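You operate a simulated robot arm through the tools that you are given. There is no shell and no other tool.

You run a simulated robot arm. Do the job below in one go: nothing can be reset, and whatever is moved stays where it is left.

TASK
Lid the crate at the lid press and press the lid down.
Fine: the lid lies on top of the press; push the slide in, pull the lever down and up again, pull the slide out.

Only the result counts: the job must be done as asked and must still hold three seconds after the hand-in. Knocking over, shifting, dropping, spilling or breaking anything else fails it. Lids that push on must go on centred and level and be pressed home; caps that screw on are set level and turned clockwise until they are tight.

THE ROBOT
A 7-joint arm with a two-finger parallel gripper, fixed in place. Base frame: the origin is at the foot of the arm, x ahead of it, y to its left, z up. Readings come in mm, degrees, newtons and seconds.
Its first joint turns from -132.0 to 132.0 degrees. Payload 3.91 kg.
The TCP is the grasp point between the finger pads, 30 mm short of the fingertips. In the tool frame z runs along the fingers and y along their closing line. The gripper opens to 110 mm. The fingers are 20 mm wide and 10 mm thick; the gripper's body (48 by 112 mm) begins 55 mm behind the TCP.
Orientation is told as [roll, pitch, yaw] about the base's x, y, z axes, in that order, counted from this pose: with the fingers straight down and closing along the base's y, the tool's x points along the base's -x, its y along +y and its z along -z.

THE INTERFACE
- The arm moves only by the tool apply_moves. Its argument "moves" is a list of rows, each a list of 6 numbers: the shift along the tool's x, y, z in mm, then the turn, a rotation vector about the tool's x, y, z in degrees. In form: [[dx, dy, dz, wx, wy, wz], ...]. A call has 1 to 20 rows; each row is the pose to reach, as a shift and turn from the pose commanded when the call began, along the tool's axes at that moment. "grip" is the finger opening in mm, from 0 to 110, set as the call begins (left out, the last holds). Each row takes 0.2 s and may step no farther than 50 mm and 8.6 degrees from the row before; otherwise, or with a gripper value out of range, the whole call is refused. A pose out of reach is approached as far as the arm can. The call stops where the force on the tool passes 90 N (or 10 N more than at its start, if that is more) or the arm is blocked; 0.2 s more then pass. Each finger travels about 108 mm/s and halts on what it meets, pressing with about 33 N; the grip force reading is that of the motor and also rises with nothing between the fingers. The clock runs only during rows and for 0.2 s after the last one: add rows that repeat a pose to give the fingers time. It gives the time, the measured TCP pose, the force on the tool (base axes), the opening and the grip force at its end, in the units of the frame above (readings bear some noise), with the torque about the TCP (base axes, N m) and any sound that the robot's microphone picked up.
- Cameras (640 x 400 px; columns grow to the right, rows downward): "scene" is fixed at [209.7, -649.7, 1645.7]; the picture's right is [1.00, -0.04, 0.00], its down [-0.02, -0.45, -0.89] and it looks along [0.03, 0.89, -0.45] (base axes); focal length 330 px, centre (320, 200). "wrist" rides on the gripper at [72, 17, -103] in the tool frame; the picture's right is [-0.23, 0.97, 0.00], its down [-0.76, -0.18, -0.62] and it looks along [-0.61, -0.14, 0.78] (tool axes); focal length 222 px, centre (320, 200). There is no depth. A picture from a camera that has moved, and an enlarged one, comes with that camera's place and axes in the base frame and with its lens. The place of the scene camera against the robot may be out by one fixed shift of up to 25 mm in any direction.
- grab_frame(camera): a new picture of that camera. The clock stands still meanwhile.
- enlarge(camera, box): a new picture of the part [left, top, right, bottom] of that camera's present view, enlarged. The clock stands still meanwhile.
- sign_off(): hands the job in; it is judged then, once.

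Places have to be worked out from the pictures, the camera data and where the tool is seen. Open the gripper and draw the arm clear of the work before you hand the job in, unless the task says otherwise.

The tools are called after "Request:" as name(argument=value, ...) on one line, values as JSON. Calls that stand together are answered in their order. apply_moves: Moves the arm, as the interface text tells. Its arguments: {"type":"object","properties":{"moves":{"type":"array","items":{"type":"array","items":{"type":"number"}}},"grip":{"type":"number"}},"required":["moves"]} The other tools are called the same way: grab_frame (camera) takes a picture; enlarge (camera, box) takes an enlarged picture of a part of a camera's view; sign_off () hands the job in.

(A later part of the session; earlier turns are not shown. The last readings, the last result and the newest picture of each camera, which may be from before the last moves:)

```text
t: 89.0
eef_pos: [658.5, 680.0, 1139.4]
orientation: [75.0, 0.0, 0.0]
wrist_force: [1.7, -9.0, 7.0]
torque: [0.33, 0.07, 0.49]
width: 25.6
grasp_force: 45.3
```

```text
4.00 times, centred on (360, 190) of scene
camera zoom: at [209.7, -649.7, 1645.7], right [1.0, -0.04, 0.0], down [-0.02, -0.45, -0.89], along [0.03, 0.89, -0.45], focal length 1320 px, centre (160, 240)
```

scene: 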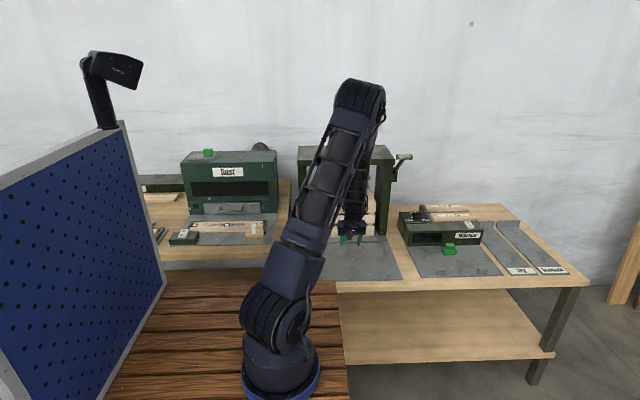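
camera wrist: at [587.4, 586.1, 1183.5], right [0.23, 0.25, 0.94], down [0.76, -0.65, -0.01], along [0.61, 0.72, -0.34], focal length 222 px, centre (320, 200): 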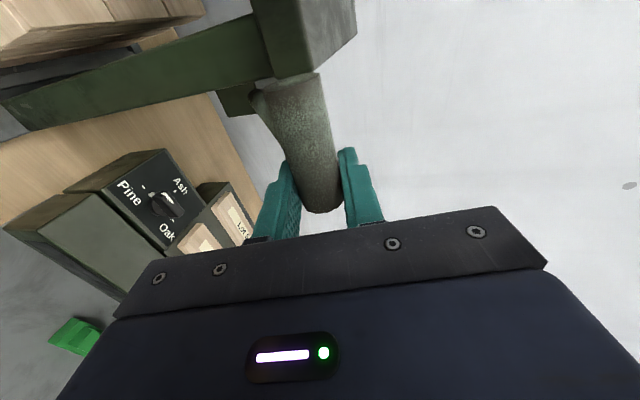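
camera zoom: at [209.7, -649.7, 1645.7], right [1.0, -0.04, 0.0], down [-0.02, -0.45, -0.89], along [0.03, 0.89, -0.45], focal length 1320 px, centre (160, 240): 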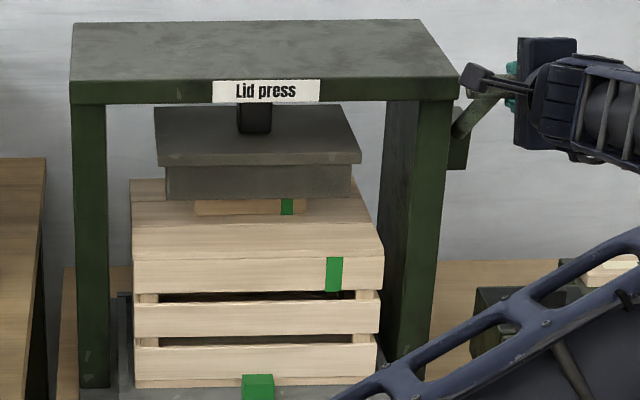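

The lever turns and the platen descends, with only ~11 N reaction. I continue along the arc to about 20° above horizontal.

Request:
apply_moves(moves=[[0, -4, -1.5, 0, 0, 0], [0, -9.7, -3.2, 0, 0, 0], [0, -19.6, -6.1, 0, 0, 0], [0, -31.2, -8.5, 0, 0, 0], [0, -38, -9.6, 0, 0, 0], [0, -42.6, -10.1, 0, 0, 0], [0, -42.6, -10.1, 0, 0, 0]])

Request:
enlarge(camera="scene", box=[300, 140, 420, 240])

Request:
grab_frame(camera="wrist")

```text
t: 90.6
eef_pos: [658.2, 660.4, 1101.8]
orientation: [74.9, 0.0, 0.0]
wrist_force: [5.8, -10.4, 4.7]
torque: [0.32, -0.19, -0.46]
width: 25.5
grasp_force: 45.0
```

```text
4.00 times, centred on (360, 190) of scene
camera zoom: at [209.7, -649.7, 1645.7], right [1.0, -0.04, 0.0], down [-0.02, -0.45, -0.89], along [0.03, 0.89, -0.45], focal length 1320 px, centre (160, 240)
```

zoom: 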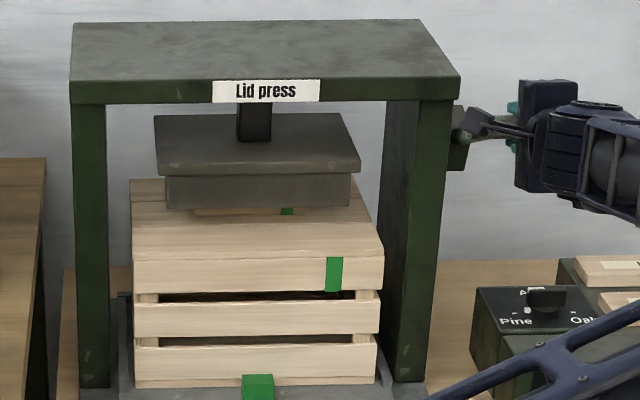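

```text
taken
camera wrist: at [587.3, 565.4, 1145.1], right [0.23, 0.25, 0.94], down [0.76, -0.65, -0.01], along [0.61, 0.72, -0.34], focal length 222 px, centre (320, 200)
```

wrist: 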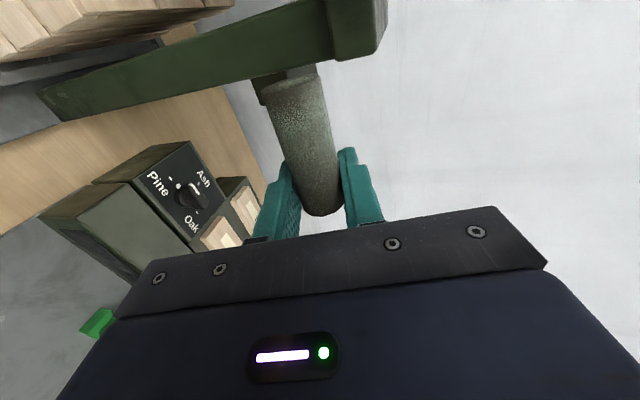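

Platen is descending steadily with low forces. I continue to near horizontal (~5°).

Request:
apply_moves(moves=[[0, -5, 0, 0, 0, 0], [0, -12.3, 0.3, 0, 0, 0], [0, -22.5, 0.4, 0, 0, 0], [0, -32.7, 1.3, 0, 0, 0], [0, -40, 2.2, 0, 0, 0], [0, -44.3, 2.8, 0, 0, 0], [0, -44.3, 2.8, 0, 0, 0]])

Request:
enlarge(camera="scene", box=[300, 140, 420, 240])

```text
t: 92.2
eef_pos: [658.1, 650.2, 1057.0]
orientation: [74.9, 0.0, -0.1]
wrist_force: [3.2, -41.1, 6.6]
torque: [-0.04, 0.04, -0.12]
width: 25.8
grasp_force: 45.5
```

```text
4.00 times, centred on (360, 190) of scene
camera zoom: at [209.7, -649.7, 1645.7], right [1.0, -0.04, 0.0], down [-0.02, -0.45, -0.89], along [0.03, 0.89, -0.45], focal length 1320 px, centre (160, 240)
```

zoom: 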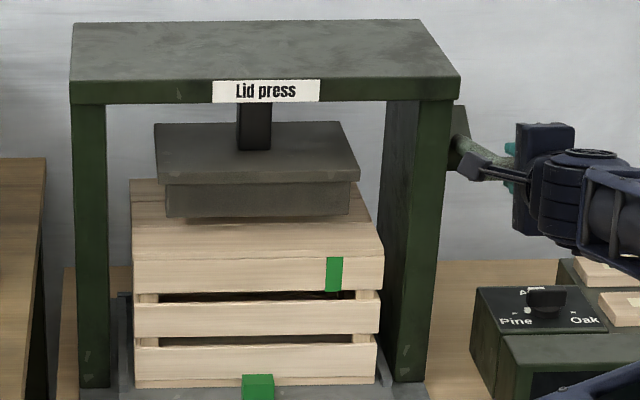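

The reaction is outward (−41 N in y): refitting the arc gives pivot ≈(812, 1038), R≈165. I ease 2 mm outward and continue down to just below horizontal, where the platen should meet the batten.

Request:
apply_moves(moves=[[0, -2.4, -1.4, 0, 0, 0], [0, -9.4, -0.5, 0, 0, 0], [0, -18.6, 1.9, 0, 0, 0], [0, -28.3, 4.8, 0, 0, 0], [0, -37.8, 8.3, 0, 0, 0], [0, -37.8, 8.3, 0, 0, 0]])

Request:
enlarge(camera="scene", box=[300, 140, 420, 240])

Request:
grab_frame(camera="wrist")

```text
t: 93.6
eef_pos: [658.6, 648.3, 1018.8]
orientation: [74.8, 0.0, 0.0]
wrist_force: [-6.4, -44.5, -2.7]
torque: [0.03, 0.02, -0.04]
width: 25.7
grasp_force: 44.8
```

```text
4.00 times, centred on (360, 190) of scene
camera zoom: at [209.7, -649.7, 1645.7], right [1.0, -0.04, 0.0], down [-0.02, -0.45, -0.89], along [0.03, 0.89, -0.45], focal length 1320 px, centre (160, 240)
```

zoom: 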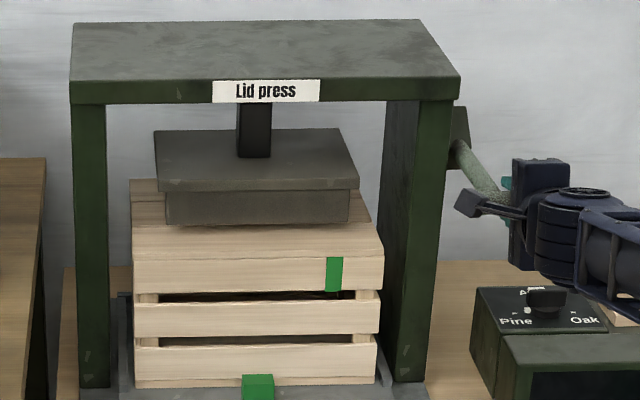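

```text
taken
camera wrist: at [587.3, 553.7, 1062.4], right [0.23, 0.25, 0.94], down [0.76, -0.65, -0.01], along [0.61, 0.72, -0.34], focal length 222 px, centre (320, 200)
```

wrist: 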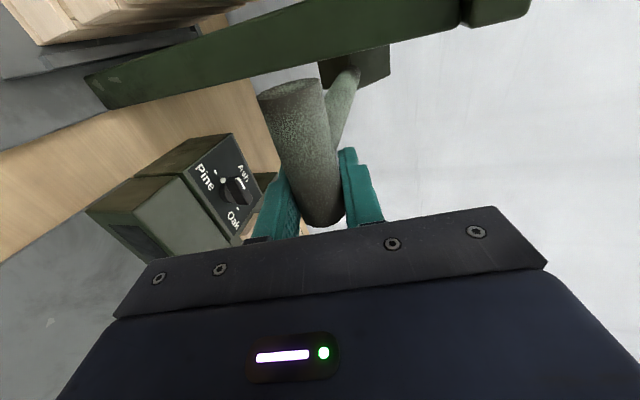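

Platen is close to the batten; the force is again outward (−45 N), so I ease 2 mm outward and continue in smaller steps.

Request:
apply_moves(moves=[[0, -1.5, -1.8, 0, 0, 0], [0, -5, -1.2, 0, 0, 0], [0, -9.5, 0.5, 0, 0, 0], [0, -14.2, 2, 0, 0, 0], [0, -14.2, 2, 0, 0, 0]])

Request:
enlarge(camera="scene", box=[300, 140, 420, 240])

```text
t: 94.8
eef_pos: [657.6, 648.0, 1004.3]
orientation: [74.8, 0.0, 0.1]
wrist_force: [0.5, 3.0, 1.6]
torque: [0.46, -0.04, -0.09]
width: 25.5
grasp_force: 45.1
```

```text
4.00 times, centred on (360, 190) of scene
camera zoom: at [209.7, -649.7, 1645.7], right [1.0, -0.04, 0.0], down [-0.02, -0.45, -0.89], along [0.03, 0.89, -0.45], focal length 1320 px, centre (160, 240)
```

zoom: 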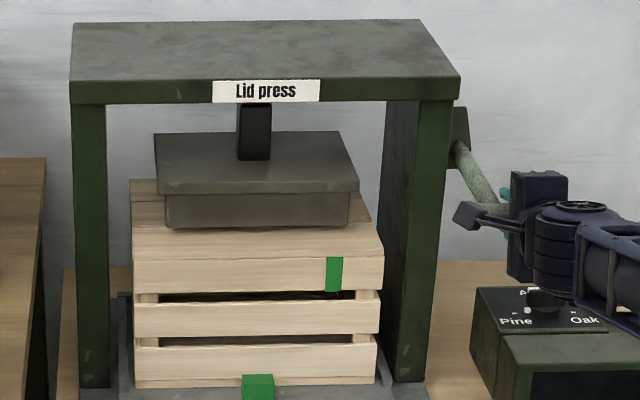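

Forces are near zero now. I continue down ~15 mm along the arc.

Request:
apply_moves(moves=[[0, -4, 1.5, 0, 0, 0], [0, -9, 3.8, 0, 0, 0], [0, -13.7, 6.3, 0, 0, 0], [0, -13.7, 6.3, 0, 0, 0]])

Request:
enlarge(camera="scene", box=[300, 140, 420, 240])

```text
t: 95.8
eef_pos: [657.9, 649.5, 987.9]
orientation: [75.0, 0.0, 0.0]
wrist_force: [-5.0, -16.2, -3.0]
torque: [0.19, -0.09, 0.11]
width: 25.8
grasp_force: 44.9
```

```text
4.00 times, centred on (360, 190) of scene
camera zoom: at [209.7, -649.7, 1645.7], right [1.0, -0.04, 0.0], down [-0.02, -0.45, -0.89], along [0.03, 0.89, -0.45], focal length 1320 px, centre (160, 240)
```

zoom: 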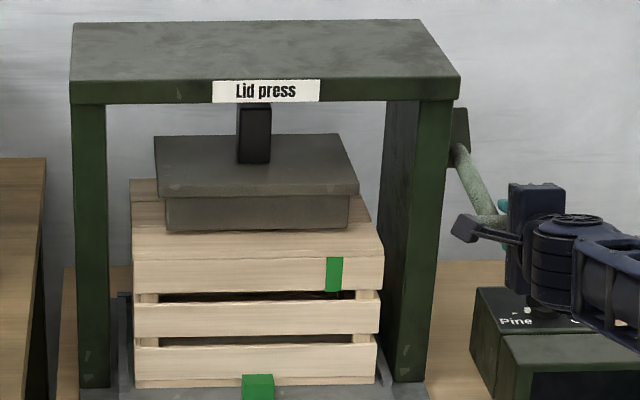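

Still low force. I continue ~20 mm further along the arc.

Request:
apply_moves(moves=[[0, -4, 1, 0, 0, 0], [0, -9, 3.6, 0, 0, 0], [0, -14, 6.6, 0, 0, 0], [0, -18.3, 9.6, 0, 0, 0], [0, -18.3, 9.6, 0, 0, 0]])

Request:
enlarge(camera="scene", box=[300, 140, 420, 240])

Request:
grab_frame(camera="wrist")

```text
t: 97.0
eef_pos: [658.4, 653.6, 969.2]
orientation: [74.8, 0.0, 0.0]
wrist_force: [-7.5, -33.5, -8.4]
torque: [0.17, -0.12, -0.26]
width: 25.6
grasp_force: 44.9
```

```text
4.00 times, centred on (360, 190) of scene
camera zoom: at [209.7, -649.7, 1645.7], right [1.0, -0.04, 0.0], down [-0.02, -0.45, -0.89], along [0.03, 0.89, -0.45], focal length 1320 px, centre (160, 240)
```

zoom: 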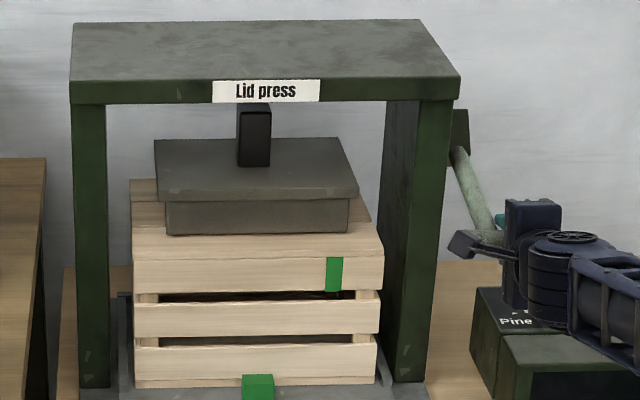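

```text
taken
camera wrist: at [587.3, 559.2, 1013.1], right [0.23, 0.25, 0.94], down [0.76, -0.65, -0.01], along [0.61, 0.72, -0.34], focal length 222 px, centre (320, 200)
```

wrist: 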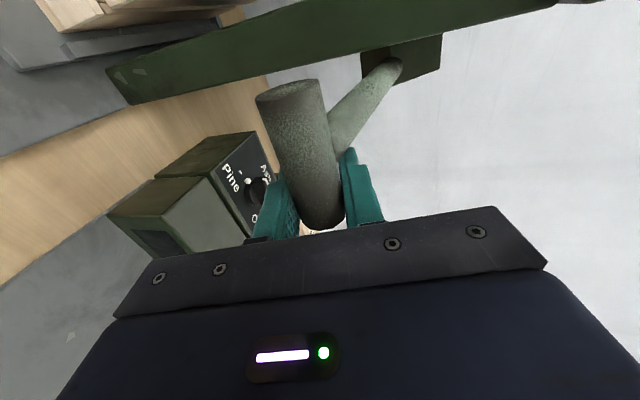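

Platen has come down ~53 mm; a better arc fit (R≈240, pivot ≈(885, 1012)) explains the outward forces. I continue down along this flatter arc.

Request:
apply_moves(moves=[[0, -4, -0.8, 0, 0, 0], [0, -9, 1.5, 0, 0, 0], [0, -14, 4, 0, 0, 0], [0, -18.1, 6.3, 0, 0, 0], [0, -18.1, 6.3, 0, 0, 0]])

Request:
enlarge(camera="scene", box=[300, 140, 420, 240])

```text
t: 98.2
eef_pos: [657.6, 656.8, 951.2]
orientation: [75.0, -0.1, -0.1]
wrist_force: [4.9, 28.6, 10.8]
torque: [-0.05, 0.05, -0.02]
width: 25.7
grasp_force: 45.3
```

```text
4.00 times, centred on (360, 190) of scene
camera zoom: at [209.7, -649.7, 1645.7], right [1.0, -0.04, 0.0], down [-0.02, -0.45, -0.89], along [0.03, 0.89, -0.45], focal length 1320 px, centre (160, 240)
```

zoom: 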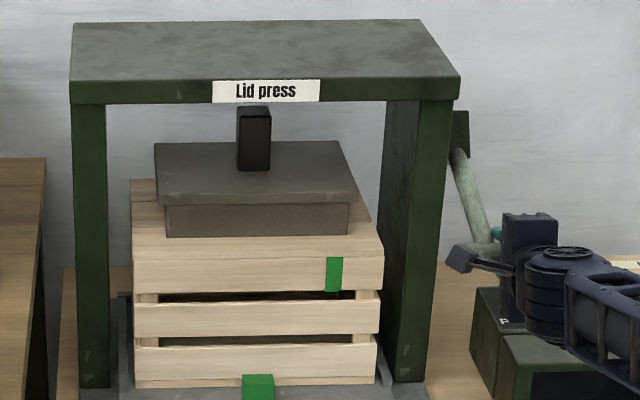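

The reaction reversed (+29 N in y), i.e. the knob slid ~9 mm along the pads; refit: pivot ≈(831, 1018), R≈193, lever now ≈ −20°. I check the whole scene for arm clearance before going on.

Request:
grab_frame(camera="scene")

Request:
grab_frame(camera="wrist")

Request:
enlarge(camera="scene", box=[320, 180, 400, 240])

```text
taken
```

scene: 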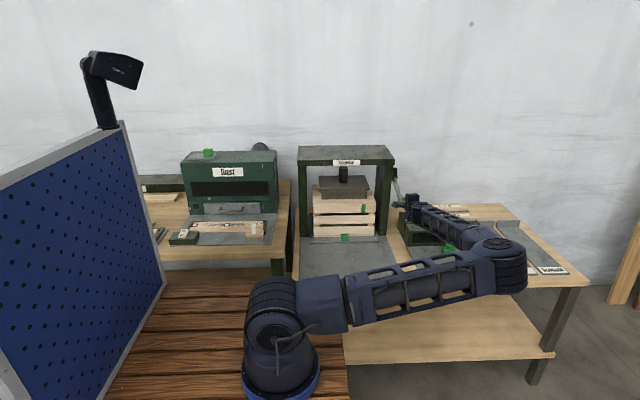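

```text
taken
camera wrist: at [587.2, 562.5, 994.8], right [0.23, 0.25, 0.94], down [0.76, -0.65, -0.01], along [0.61, 0.72, -0.34], focal length 222 px, centre (320, 200)
```

wrist: 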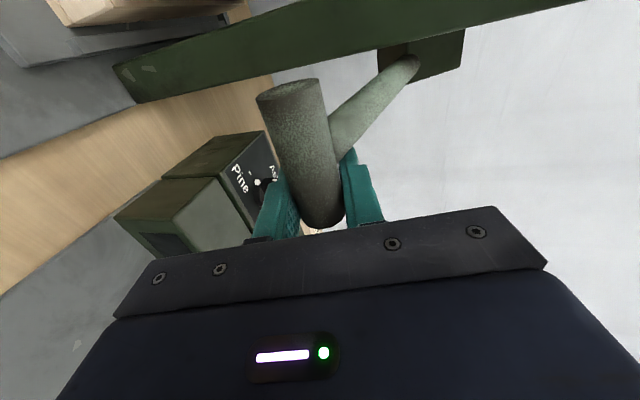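

```text
6.67 times, centred on (360, 210) of scene
camera zoom: at [209.7, -649.7, 1645.7], right [1.0, -0.04, 0.0], down [-0.02, -0.45, -0.89], along [0.03, 0.89, -0.45], focal length 2200 px, centre (53, 133)
```

zoom: 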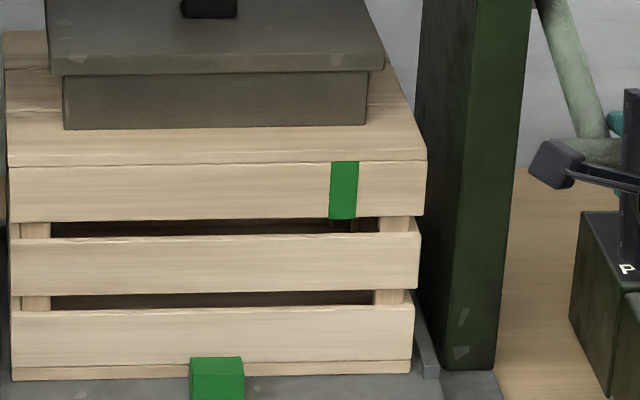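

The arm is well clear of everything; the platen block is still ~16 mm above the lid's slats (it appears to straddle the batten). I continue down, following the refit arc and rolling the tool 7.5° with the lever.

Request:
apply_moves(moves=[[0, -2.5, 3.5, -1.8, 0, 0], [0, -6, 6.5, -3.6, 0, 0], [0, -9.8, 9.5, -5.5, 0, 0], [0, -13.2, 12.5, -7.5, 0, 0], [0, -13.2, 12.5, -7.5, 0, 0]])

Request:
enlarge(camera="scene", box=[320, 180, 400, 240])

Request:
grab_frame(camera="wrist")

```text
t: 99.0
eef_pos: [658.6, 661.8, 950.6]
orientation: [80.9, -0.3, 0.1]
wrist_force: [-10.8, -29.0, 26.2]
torque: [-0.06, 0.48, 0.16]
width: 25.7
grasp_force: 44.7
stopped in row 4: the force on the tool passed its limit at 94 N (the readings are from after the stop); the commanded pose is now the measured one
```

```text
6.67 times, centred on (360, 210) of scene
camera zoom: at [209.7, -649.7, 1645.7], right [1.0, -0.04, 0.0], down [-0.02, -0.45, -0.89], along [0.03, 0.89, -0.45], focal length 2200 px, centre (53, 133)
```

zoom: 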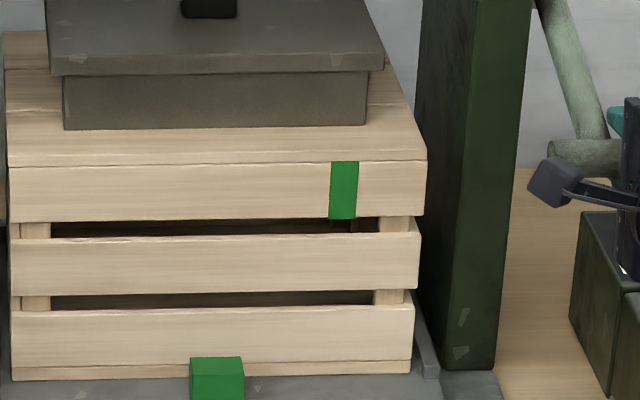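

```text
taken
camera wrist: at [587.6, 563.2, 983.7], right [0.22, 0.15, 0.96], down [0.76, -0.64, -0.07], along [0.61, 0.75, -0.26], focal length 222 px, centre (320, 200)
```

wrist: 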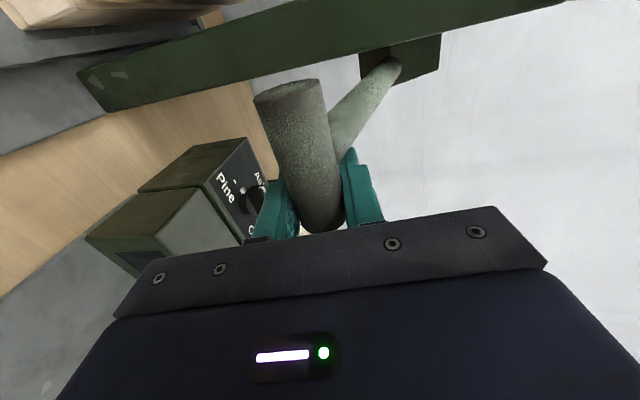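

The lever has come up against a firm stop (94 N peak, roughly 350 N at the platen). I zoom in to see whether the lid has seated.

Request:
enlarge(camera="scene", box=[362, 190, 386, 210])

Request:
enlarge(camera="scene", box=[308, 185, 340, 210])

Request:
enlarge(camera="scene", box=[370, 150, 430, 210])

```text
16.00 times, centred on (374, 200) of scene
camera zoom: at [209.7, -649.7, 1645.7], right [1.0, -0.04, 0.0], down [-0.02, -0.45, -0.89], along [0.03, 0.89, -0.45], focal length 5280 px, centre (-544, 200)
```

zoom: 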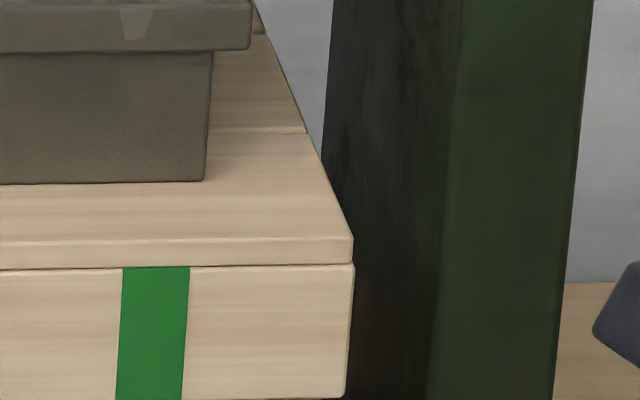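

```text
16.00 times, centred on (324, 198) of scene
camera zoom: at [209.7, -649.7, 1645.7], right [1.0, -0.04, 0.0], down [-0.02, -0.45, -0.89], along [0.03, 0.89, -0.45], focal length 5280 px, centre (256, 240)
```

zoom: 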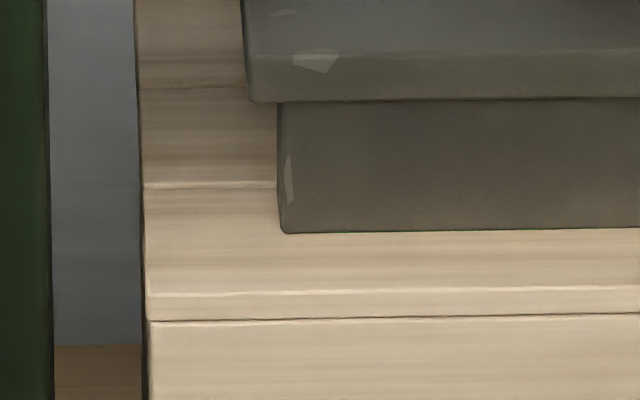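

```text
6.67 times, centred on (400, 180) of scene
camera zoom: at [209.7, -649.7, 1645.7], right [1.0, -0.04, 0.0], down [-0.02, -0.45, -0.89], along [0.03, 0.89, -0.45], focal length 2200 px, centre (-213, 333)
```

zoom: 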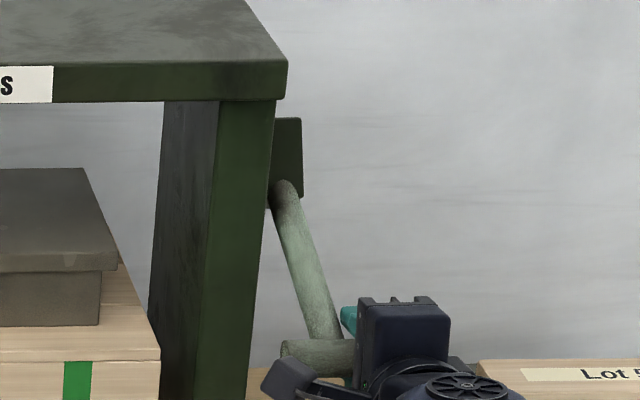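

I look even closer at the lid/rim joint and at the platen–batten contact.

Request:
enlarge(camera="scene", box=[374, 200, 382, 206])

Request:
enlarge(camera="scene", box=[310, 200, 318, 206])

Request:
enlarge(camera="scene", box=[318, 192, 372, 206])

```text
16.00 times, centred on (378, 203) of scene
camera zoom: at [209.7, -649.7, 1645.7], right [1.0, -0.04, 0.0], down [-0.02, -0.45, -0.89], along [0.03, 0.89, -0.45], focal length 5280 px, centre (-608, 152)
```

zoom: 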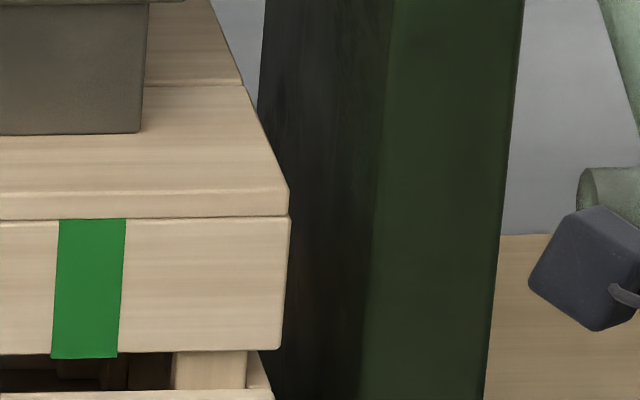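

```text
16.00 times, centred on (314, 203) of scene
camera zoom: at [209.7, -649.7, 1645.7], right [1.0, -0.04, 0.0], down [-0.02, -0.45, -0.89], along [0.03, 0.89, -0.45], focal length 5280 px, centre (416, 152)
```

zoom: 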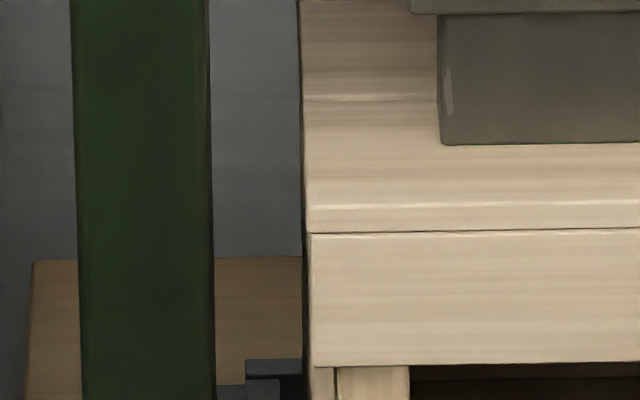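

```text
11.85 times, centred on (345, 199) of scene
camera zoom: at [209.7, -649.7, 1645.7], right [1.0, -0.04, 0.0], down [-0.02, -0.45, -0.89], along [0.03, 0.89, -0.45], focal length 3911 px, centre (24, 212)
```

zoom: 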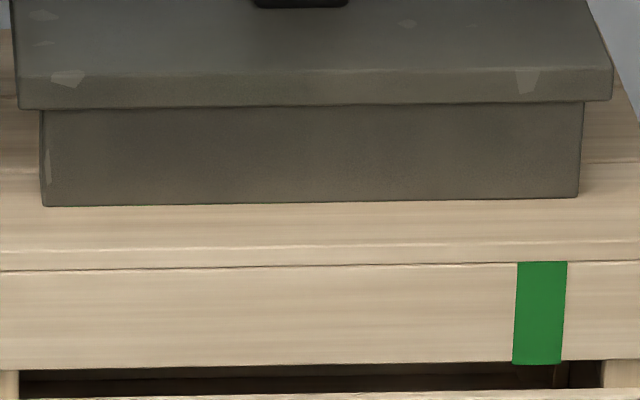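

The platen block is resting on the lid's top (it straddles the batten) and the lid looks closed on the rim. To be sure it is pressed home, I apply one more firm tangential push of ~2 mm and hold it briefly.

Request:
apply_moves(moves=[[0, -0.9, 0.4, 0, 0, 0], [0, -1.7, 0.9, 0, 0, 0], [0, -2.2, 1.2, 0, 0, 0], [0, -2.2, 1.2, 0, 0, 0], [0, -2.2, 1.2, 0, 0, 0]])

Request:
enlarge(camera="scene", box=[374, 200, 382, 206])

Request:
grab_frame(camera="wrist")

```text
t: 100.2
eef_pos: [659.2, 662.6, 948.9]
orientation: [81.1, -0.3, -0.1]
wrist_force: [-8.5, -29.4, 58.8]
torque: [-0.49, 0.15, -0.2]
width: 25.6
grasp_force: 44.8
```

```text
16.00 times, centred on (378, 203) of scene
camera zoom: at [209.7, -649.7, 1645.7], right [1.0, -0.04, 0.0], down [-0.02, -0.45, -0.89], along [0.03, 0.89, -0.45], focal length 5280 px, centre (-608, 152)
```

zoom: 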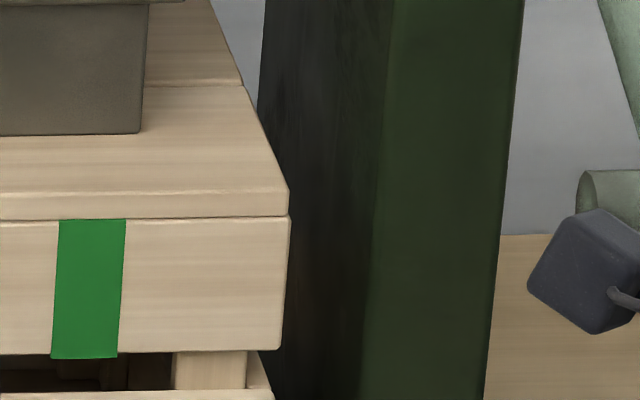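

```text
taken
camera wrist: at [587.6, 564.0, 982.4], right [0.22, 0.15, 0.96], down [0.76, -0.64, -0.07], along [0.61, 0.75, -0.26], focal length 222 px, centre (320, 200)
```

wrist: 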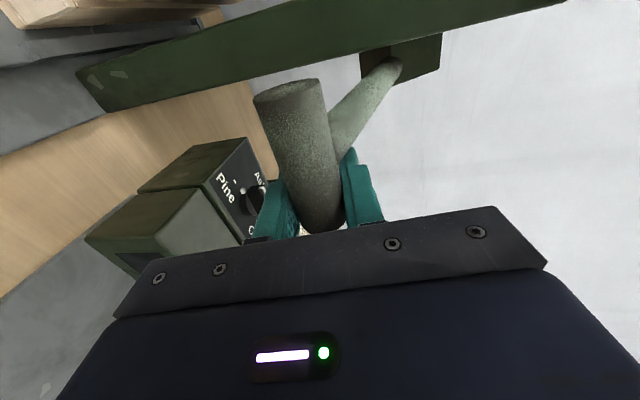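

The press is at the bottom with ~65 N on the lever and nothing moves further, so the lid is home. Now I raise the lever back along its arc, first ~14°.

Request:
apply_moves(moves=[[0, 2.5, -1.3, 0, 0, 0], [0, 5.6, -2.9, 0, 0, 0], [0, 11, -5.8, 0, 0, 0], [0, 16.8, -8.6, 0, 0, 0], [0, 27, -12.8, 0, 0, 0], [0, 37.3, -16.2, 0, 0, 0], [0, 37.3, -16.2, 0, 0, 0]])

Request:
enlarge(camera="scene", box=[300, 140, 420, 240])

Request:
grab_frame(camera="wrist")

```text
t: 101.8
eef_pos: [658.3, 653.1, 980.6]
orientation: [80.6, -0.2, 0.1]
wrist_force: [-14.6, -3.5, -9.8]
torque: [-0.4, 0.24, -0.01]
width: 25.7
grasp_force: 44.7
```

```text
4.00 times, centred on (360, 190) of scene
camera zoom: at [209.7, -649.7, 1645.7], right [1.0, -0.04, 0.0], down [-0.02, -0.45, -0.89], along [0.03, 0.89, -0.45], focal length 1320 px, centre (160, 240)
```

zoom: 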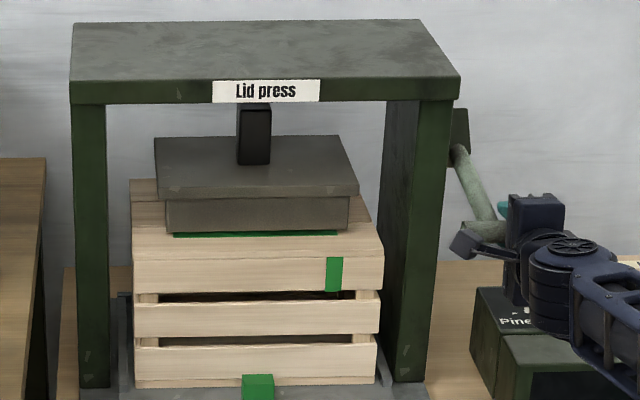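

```text
taken
camera wrist: at [587.8, 555.0, 1016.6], right [0.22, 0.16, 0.96], down [0.76, -0.64, -0.07], along [0.61, 0.75, -0.27], focal length 222 px, centre (320, 200)
```

wrist: 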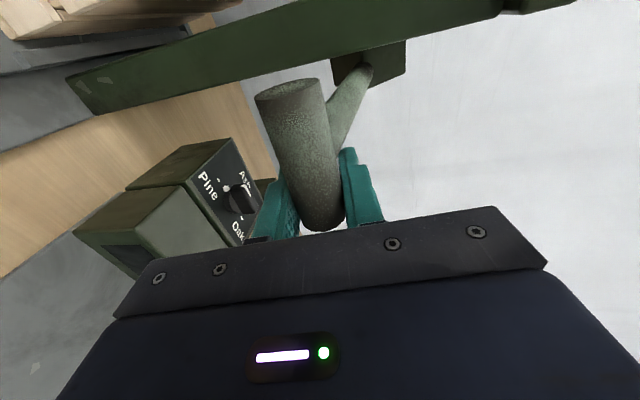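

A green stamp line has appeared on the lid under the platen, which confirms it was pressed. I continue to raise the lever.

Request:
apply_moves(moves=[[0, 5, -1.5, 0, 0, 0], [0, 11, -3.1, 0, 0, 0], [0, 18, -4.9, 0, 0, 0], [0, 25, -6.5, 0, 0, 0], [0, 32, -7.9, 0, 0, 0], [0, 38.5, -8.8, 0, 0, 0], [0, 44.5, -9.5, 0, 0, 0], [0, 44.5, -9.5, 0, 0, 0]])

Request:
enlarge(camera="scene", box=[300, 140, 420, 240])

```text
t: 103.6
eef_pos: [660.6, 651.7, 1029.4]
orientation: [80.8, -0.2, -0.2]
wrist_force: [-6.8, -5.4, -5.7]
torque: [-0.34, 0.06, 0.05]
width: 25.5
grasp_force: 45.2
```

```text
4.00 times, centred on (360, 190) of scene
camera zoom: at [209.7, -649.7, 1645.7], right [1.0, -0.04, 0.0], down [-0.02, -0.45, -0.89], along [0.03, 0.89, -0.45], focal length 1320 px, centre (160, 240)
```

zoom: 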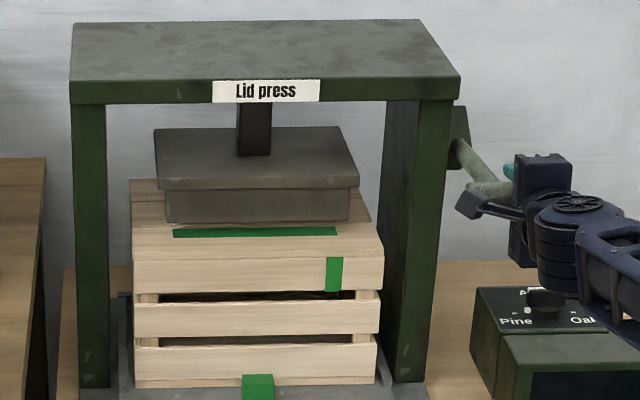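

The green bar stamped on the lid is clearly visible; forces are small. I keep raising the lever.

Request:
apply_moves(moves=[[0, 7, -0.6, 0, 0, 0], [0, 15.4, -0.9, 0, 0, 0], [0, 24.5, -0.4, 0, 0, 0], [0, 34.1, 0.4, 0, 0, 0], [0, 41, 1.4, 0, 0, 0], [0, 46.6, 2.4, 0, 0, 0], [0, 46.6, 2.4, 0, 0, 0]])

```text
t: 105.2
eef_pos: [659.1, 661.1, 1074.2]
orientation: [80.6, -0.2, -0.1]
wrist_force: [3.4, -5.1, -3.2]
torque: [-0.18, 0.13, -0.11]
width: 25.8
grasp_force: 45.5
```

Smooth so far. Next section of the arc, up to ~35°.

Request:
apply_moves(moves=[[0, 6.5, 1.4, 0, 0, 0], [0, 13, 3, 0, 0, 0], [0, 25.1, 6.7, 0, 0, 0], [0, 36.8, 11.2, 0, 0, 0], [0, 45.3, 15, 0, 0, 0], [0, 45.3, 15, 0, 0, 0]])

Request:
enlarge(camera="scene", box=[300, 140, 420, 240])

```text
t: 106.6
eef_pos: [658.5, 684.1, 1116.7]
orientation: [80.7, -0.2, -0.2]
wrist_force: [8.6, -3.7, -1.0]
torque: [-0.06, 0.12, -0.38]
width: 25.8
grasp_force: 45.0
```

```text
4.00 times, centred on (360, 190) of scene
camera zoom: at [209.7, -649.7, 1645.7], right [1.0, -0.04, 0.0], down [-0.02, -0.45, -0.89], along [0.03, 0.89, -0.45], focal length 1320 px, centre (160, 240)
```

zoom: 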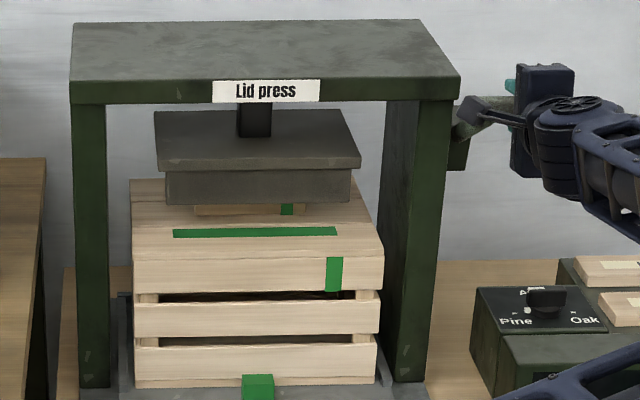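

Almost up. I finish the last ~12° gently to the lever's original position.

Request:
apply_moves(moves=[[0, 6.8, 3, 0, 0, 0], [0, 13.6, 6.5, 0, 0, 0], [0, 19, 9.8, 0, 0, 0], [0, 24.1, 13.3, 0, 0, 0], [0, 28.5, 16.5, 0, 0, 0], [0, 32, 19.2, 0, 0, 0], [0, 32, 19.2, 0, 0, 0]])

Request:
enlarge(camera="scene", box=[300, 140, 420, 240])

Request:
grab_frame(camera="wrist")

```text
t: 108.2
eef_pos: [659.5, 707.1, 1146.0]
orientation: [80.8, -0.2, -0.2]
wrist_force: [7.4, -15.3, 9.2]
torque: [-0.24, 0.25, 0.14]
width: 25.6
grasp_force: 44.9
```

```text
4.00 times, centred on (360, 190) of scene
camera zoom: at [209.7, -649.7, 1645.7], right [1.0, -0.04, 0.0], down [-0.02, -0.45, -0.89], along [0.03, 0.89, -0.45], focal length 1320 px, centre (160, 240)
```

zoom: 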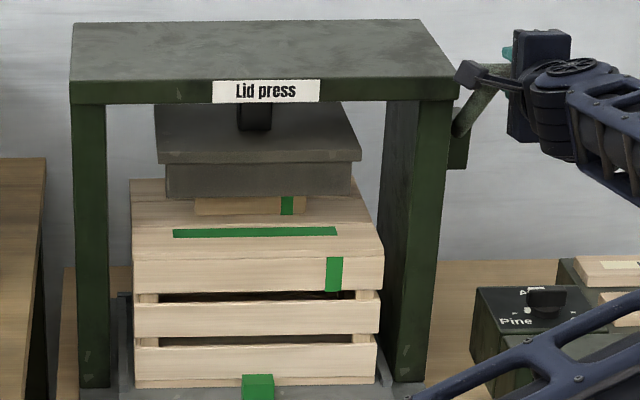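

```text
taken
camera wrist: at [588.2, 608.5, 1180.0], right [0.22, 0.16, 0.96], down [0.76, -0.64, -0.07], along [0.61, 0.75, -0.26], focal length 222 px, centre (320, 200)
```

wrist: 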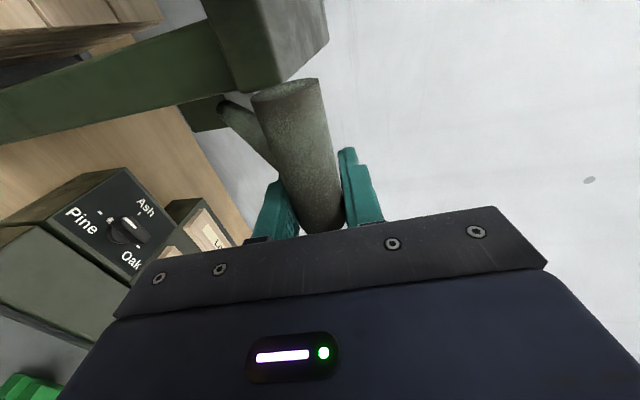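

The platen is back at its top; the lever is ~2 mm shy of its original position. I nudge it up 3 mm more to its stop.

Request:
apply_moves(moves=[[0, 1.2, 1, 0, 0, 0], [0, 2.4, 2, 0, 0, 0], [0, 2.4, 2, 0, 0, 0]])

Request:
enlarge(camera="scene", box=[300, 140, 420, 240])

```text
t: 109.0
eef_pos: [659.3, 708.8, 1147.7]
orientation: [80.8, -0.1, 0.0]
wrist_force: [9.5, -18.3, 12.5]
torque: [-0.21, 0.28, 0.34]
width: 25.5
grasp_force: 45.1
```

```text
4.00 times, centred on (360, 190) of scene
camera zoom: at [209.7, -649.7, 1645.7], right [1.0, -0.04, 0.0], down [-0.02, -0.45, -0.89], along [0.03, 0.89, -0.45], focal length 1320 px, centre (160, 240)
```

zoom: 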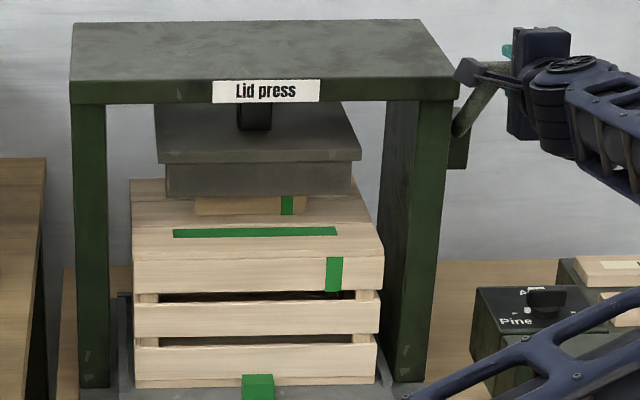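

The lever is back at its original position. I relieve the slight radial load, then open the fingers.

Request:
apply_moves(moves=[[0, 0.6, -0.8, 0, 0, 0], [0, 0.6, -0.8, 0, 0, 0]])

Request:
apply_moves(grip=60, moves=[[0, 0, 0, 0, 0, 0], [0, 0, 0, 0, 0, 0], [0, 0, 0, 0, 0, 0], [0, 0, 0, 0, 0, 0]])

Request:
grab_frame(camera="wrist")

Request:
enlarge(camera="scene", box=[300, 140, 420, 240])

```text
t: 109.6
eef_pos: [660.0, 707.6, 1147.2]
orientation: [80.7, -0.2, -0.1]
wrist_force: [11.8, -7.3, 10.1]
torque: [0.27, 0.03, -0.37]
width: 25.6
grasp_force: 45.6
```

```text
t: 110.6
eef_pos: [658.4, 708.9, 1147.9]
orientation: [80.7, -0.2, 0.0]
wrist_force: [0.3, 0.0, 0.3]
torque: [-0.03, 0.03, 0.02]
width: 59.9
grasp_force: 0.0
```

```text
taken
camera wrist: at [587.7, 610.5, 1181.6], right [0.22, 0.16, 0.96], down [0.76, -0.64, -0.07], along [0.61, 0.75, -0.26], focal length 222 px, centre (320, 200)
```

wrist: 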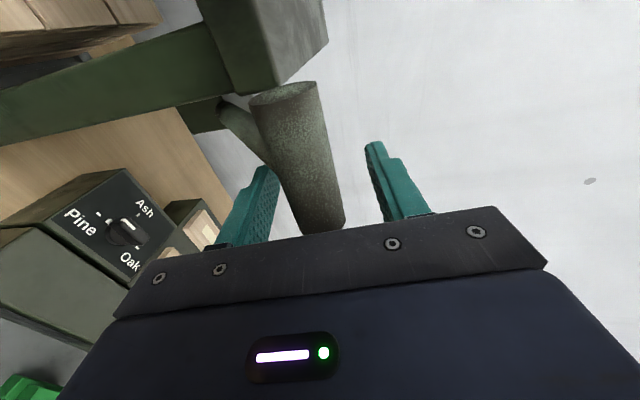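

```text
4.00 times, centred on (360, 190) of scene
camera zoom: at [209.7, -649.7, 1645.7], right [1.0, -0.04, 0.0], down [-0.02, -0.45, -0.89], along [0.03, 0.89, -0.45], focal length 1320 px, centre (160, 240)
```

zoom: 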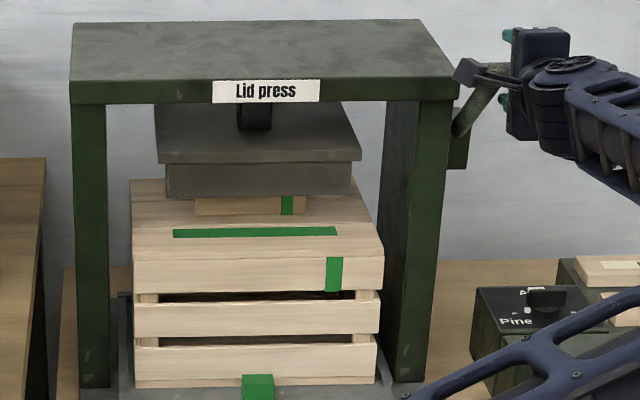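

The lever stays up, and the fingers are free. I retreat straight back from the knob by 100 mm.

Request:
apply_moves(moves=[[0, 0, -15, 0, 0, 0], [0, 0, -45, 0, 0, 0], [0, 0, -85, 0, 0, 0], [0, 0, -110, 0, 0, 0], [0, 0, -110, 0, 0, 0]])

Request:
enlarge(camera="scene", box=[300, 140, 430, 240])

```text
t: 111.8
eef_pos: [659.3, 599.2, 1165.9]
orientation: [80.6, -0.3, 0.0]
wrist_force: [-0.1, -0.2, 0.1]
torque: [-0.02, -0.02, 0.0]
width: 60.0
grasp_force: 0.2
```

```text
4.00 times, centred on (365, 190) of scene
camera zoom: at [209.7, -649.7, 1645.7], right [1.0, -0.04, 0.0], down [-0.02, -0.45, -0.89], along [0.03, 0.89, -0.45], focal length 1320 px, centre (140, 240)
```

zoom: 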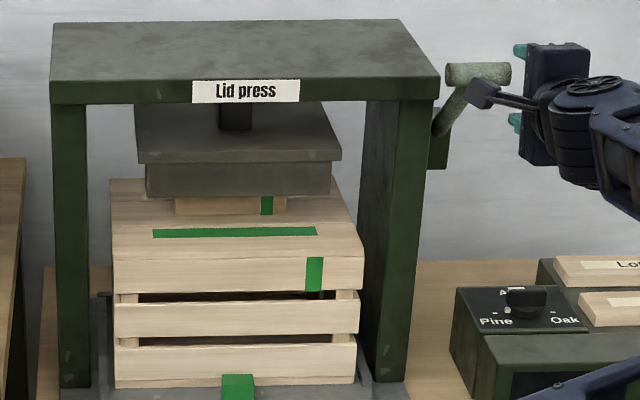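

The lever stands up as before. I rotate the tool back down (roll 35°) while rising and backing off.

Request:
apply_moves(moves=[[0, 9, -6.5, 7.6, 0, 0], [0, 18, -13, 15.2, 0, 0], [0, 27, -19.5, 22.8, 0, 0], [0, 36, -26, 30.4, 0, 0], [0, 45, -33, 38, 0, 0], [0, 54, -39, 45.6, 0, 0], [0, 54, -39, 45.6, 0, 0]])

Request:
apply_moves(moves=[[8, 0, 0, 0, 0, -8.2], [16, 0, 0, 0, 0, -16.4], [26, 0, 0, 0, 0, -24.6], [38, 0, 0, 0, 0, -32.8], [50, 0, 0, 0, 0, -41], [64, 0, 0, 0, 0, -49.2], [80, 0, 0, 0, 0, -57.4], [96, 0, 0, 0, 0, -65.6], [112, 0, 0, 0, 0, -73.8], [128, 0, 0, 0, 0, -82], [140, 0, 0, 0, 0, -90], [140, 0, 0, 0, 0, -90]])

Request:
grab_frame(camera="scene")

```text
t: 113.4
eef_pos: [658.5, 570.3, 1224.4]
orientation: [35.0, -0.1, 0.0]
wrist_force: [0.0, -0.6, 0.0]
torque: [0.02, 0.03, 0.0]
width: 59.7
grasp_force: 0.1
```

```text
t: 116.0
eef_pos: [519.3, 569.7, 1224.4]
orientation: [-0.3, -35.2, 90.3]
wrist_force: [-0.5, 0.0, -0.6]
torque: [-0.01, 0.0, 0.04]
width: 60.2
grasp_force: 0.0
```

```text
taken
```

scene: 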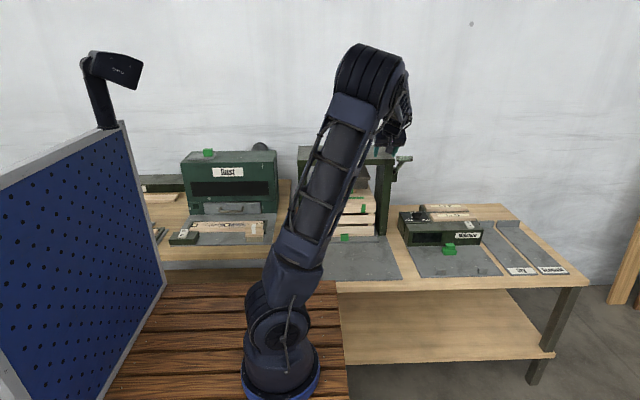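

The arm is back in a normal posture. I move to in front of the handle (TCP ≈(391, 620, 824), tilt 25°), staying well in front of the press.

Request:
apply_moves(grip=70, moves=[[20.6, 21.4, 26.3, 0, 0, 0], [41.1, 42.8, 52.5, 0, 0, 0], [61.7, 64.3, 78.8, 0, 0, 0], [82.3, 85.7, 105, 0, 0, 0], [102.8, 107, 131.3, 0, 0, 0], [123.4, 128.5, 157.6, 0, 0, 0], [136.6, 128.5, 197.2, 0, 2, 0], [149.8, 128.5, 236.8, 0, 4, 0], [163, 128.5, 276.4, 0, 6, 0], [176.3, 128.5, 316, 0, 8, 0], [189.5, 128.5, 355.6, 0, 10.2, 0], [189.5, 128.5, 355.6, 0, 10.2, 0]])

Request:
grab_frame(camera="wrist")

Request:
enlarge(camera="wrist", box=[220, 80, 420, 230])

Request:
enlarge(camera="scene", box=[300, 160, 420, 260])

```text
t: 118.6
eef_pos: [390.1, 620.2, 823.2]
orientation: [-0.3, -24.8, 90.0]
wrist_force: [-0.5, 0.6, 0.1]
torque: [0.01, -0.03, 0.0]
width: 70.1
grasp_force: 0.0
```

```text
taken
camera wrist: at [375.9, 511.8, 886.9], right [-0.97, 0.21, 0.09], down [0.17, 0.43, 0.89], along [0.14, 0.88, -0.45], focal length 222 px, centre (320, 200)
```

wrist: 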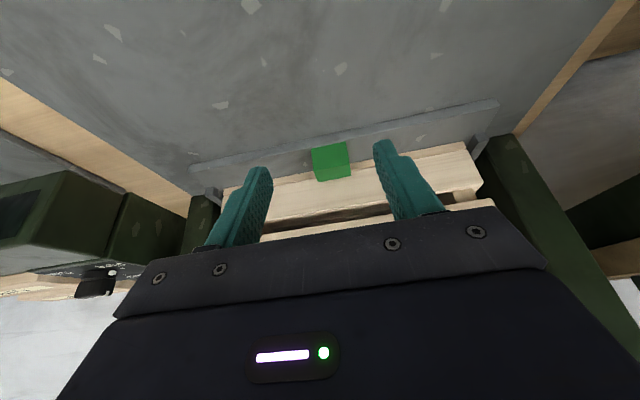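

```text
2.67 times, centred on (320, 155) of wrist
camera zoom: at [375.9, 511.8, 886.9], right [-0.97, 0.21, 0.09], down [0.17, 0.43, 0.89], along [0.14, 0.88, -0.45], focal length 592 px, centre (320, 320)
```

zoom: 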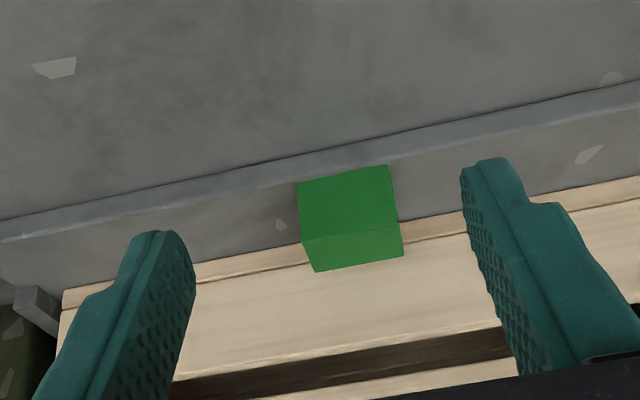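

```text
4.00 times, centred on (360, 210) of scene
camera zoom: at [209.7, -649.7, 1645.7], right [1.0, -0.04, 0.0], down [-0.02, -0.45, -0.89], along [0.03, 0.89, -0.45], focal length 1320 px, centre (160, 160)
```

zoom: 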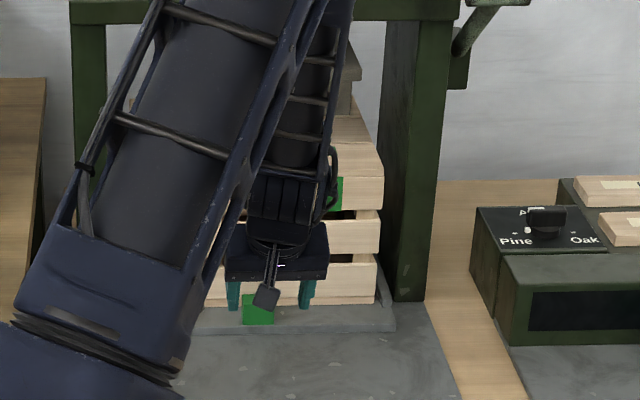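

The handle front face is at y≈700, x≈391. I move in so that the pads straddle it (TCP ≈(391, 702, 761)).

Request:
apply_moves(moves=[[-8, -0.2, 15, 0, 0, 0], [-16, -0.4, 30, 0, 0, 0], [-24, -0.6, 45, 0, 0, 0], [-32, -0.8, 60, 0, 0, 0], [-40, -0.9, 75, 0, 0, 0], [-44, -0.9, 83, 0, 0, 0], [-48.2, -0.9, 90.5, 0, 0, 0], [-48.2, -0.9, 90.5, 0, 0, 0]])

Request:
grab_frame(camera="wrist")

Request:
enlarge(camera="wrist", box=[220, 100, 440, 240])

```text
t: 120.4
eef_pos: [392.7, 702.2, 762.4]
orientation: [-0.2, -24.8, 90.1]
wrist_force: [-0.6, 0.4, 0.4]
torque: [0.01, 0.01, 0.02]
width: 70.2
grasp_force: 0.1
```

```text
taken
camera wrist: at [376.8, 594.0, 825.7], right [-0.97, 0.21, 0.09], down [0.17, 0.43, 0.89], along [0.14, 0.88, -0.45], focal length 222 px, centre (320, 200)
```

wrist: 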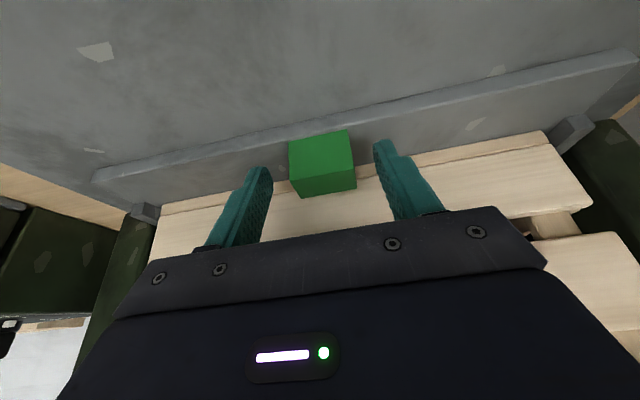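

```text
2.86 times, centred on (330, 170) of wrist
camera zoom: at [376.8, 594.0, 825.7], right [-0.97, 0.21, 0.09], down [0.17, 0.43, 0.89], along [0.14, 0.88, -0.45], focal length 635 px, centre (291, 286)
```

zoom: 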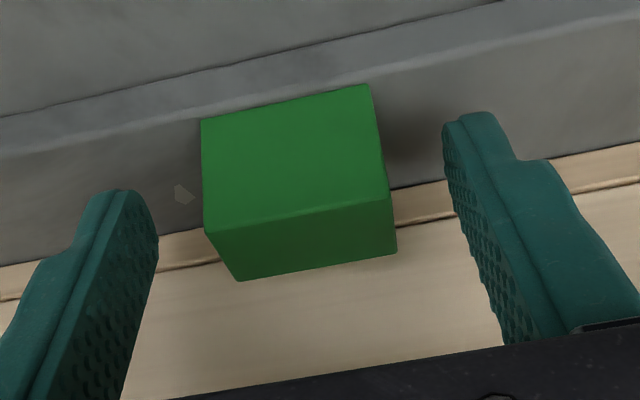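

The handle is centred between the pads. I close the grip.

Request:
apply_moves(grip=0, moves=[[1.5, 0, -0.7, 0, 0, 0], [1.5, 0, -0.7, 0, 0, 0], [1.5, 0, -0.7, 0, 0, 0], [1.5, 0, -0.7, 0, 0, 0]])

Request:
enlarge(camera="wrist", box=[220, 100, 440, 240])

```text
t: 121.4
eef_pos: [390.0, 701.5, 760.7]
orientation: [-0.2, -25.0, 90.0]
wrist_force: [-29.9, 1.8, -4.5]
torque: [1.25, 1.11, 0.02]
width: 38.1
grasp_force: 45.4
```

```text
2.86 times, centred on (330, 170) of wrist
camera zoom: at [374.6, 592.7, 825.8], right [-0.97, 0.2, 0.09], down [0.17, 0.43, 0.89], along [0.14, 0.88, -0.45], focal length 635 px, centre (291, 286)
```

zoom: 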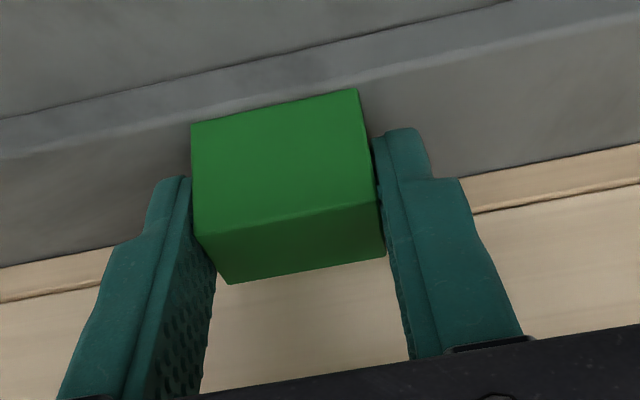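

Gripped at 38 mm with −30 N side force; I relieve it by 1.4 mm in −x before pulling.

Request:
apply_moves(moves=[[0, 0.7, 0, 0, 0, 0], [0, 1.4, 0, 0, 0, 0], [0, 1.4, 0, 0, 0, 0]])

```text
t: 122.2
eef_pos: [389.4, 700.1, 761.1]
orientation: [-0.1, -24.8, 90.1]
wrist_force: [-33.0, 1.4, -14.2]
torque: [0.76, 0.88, 0.51]
width: 38.1
grasp_force: 45.3
```

Not relieved yet; I shift another 1.5 mm.

Request:
apply_moves(moves=[[0, 0.8, 0, 0, 0, 0], [0, 1.5, 0, 0, 0, 0], [0, 1.5, 0, 0, 0, 0]])

```text
t: 123.0
eef_pos: [391.8, 698.8, 761.8]
orientation: [-0.4, -24.8, 89.9]
wrist_force: [-22.0, 0.3, -24.7]
torque: [0.05, 0.67, 0.89]
width: 38.0
grasp_force: 45.2
```

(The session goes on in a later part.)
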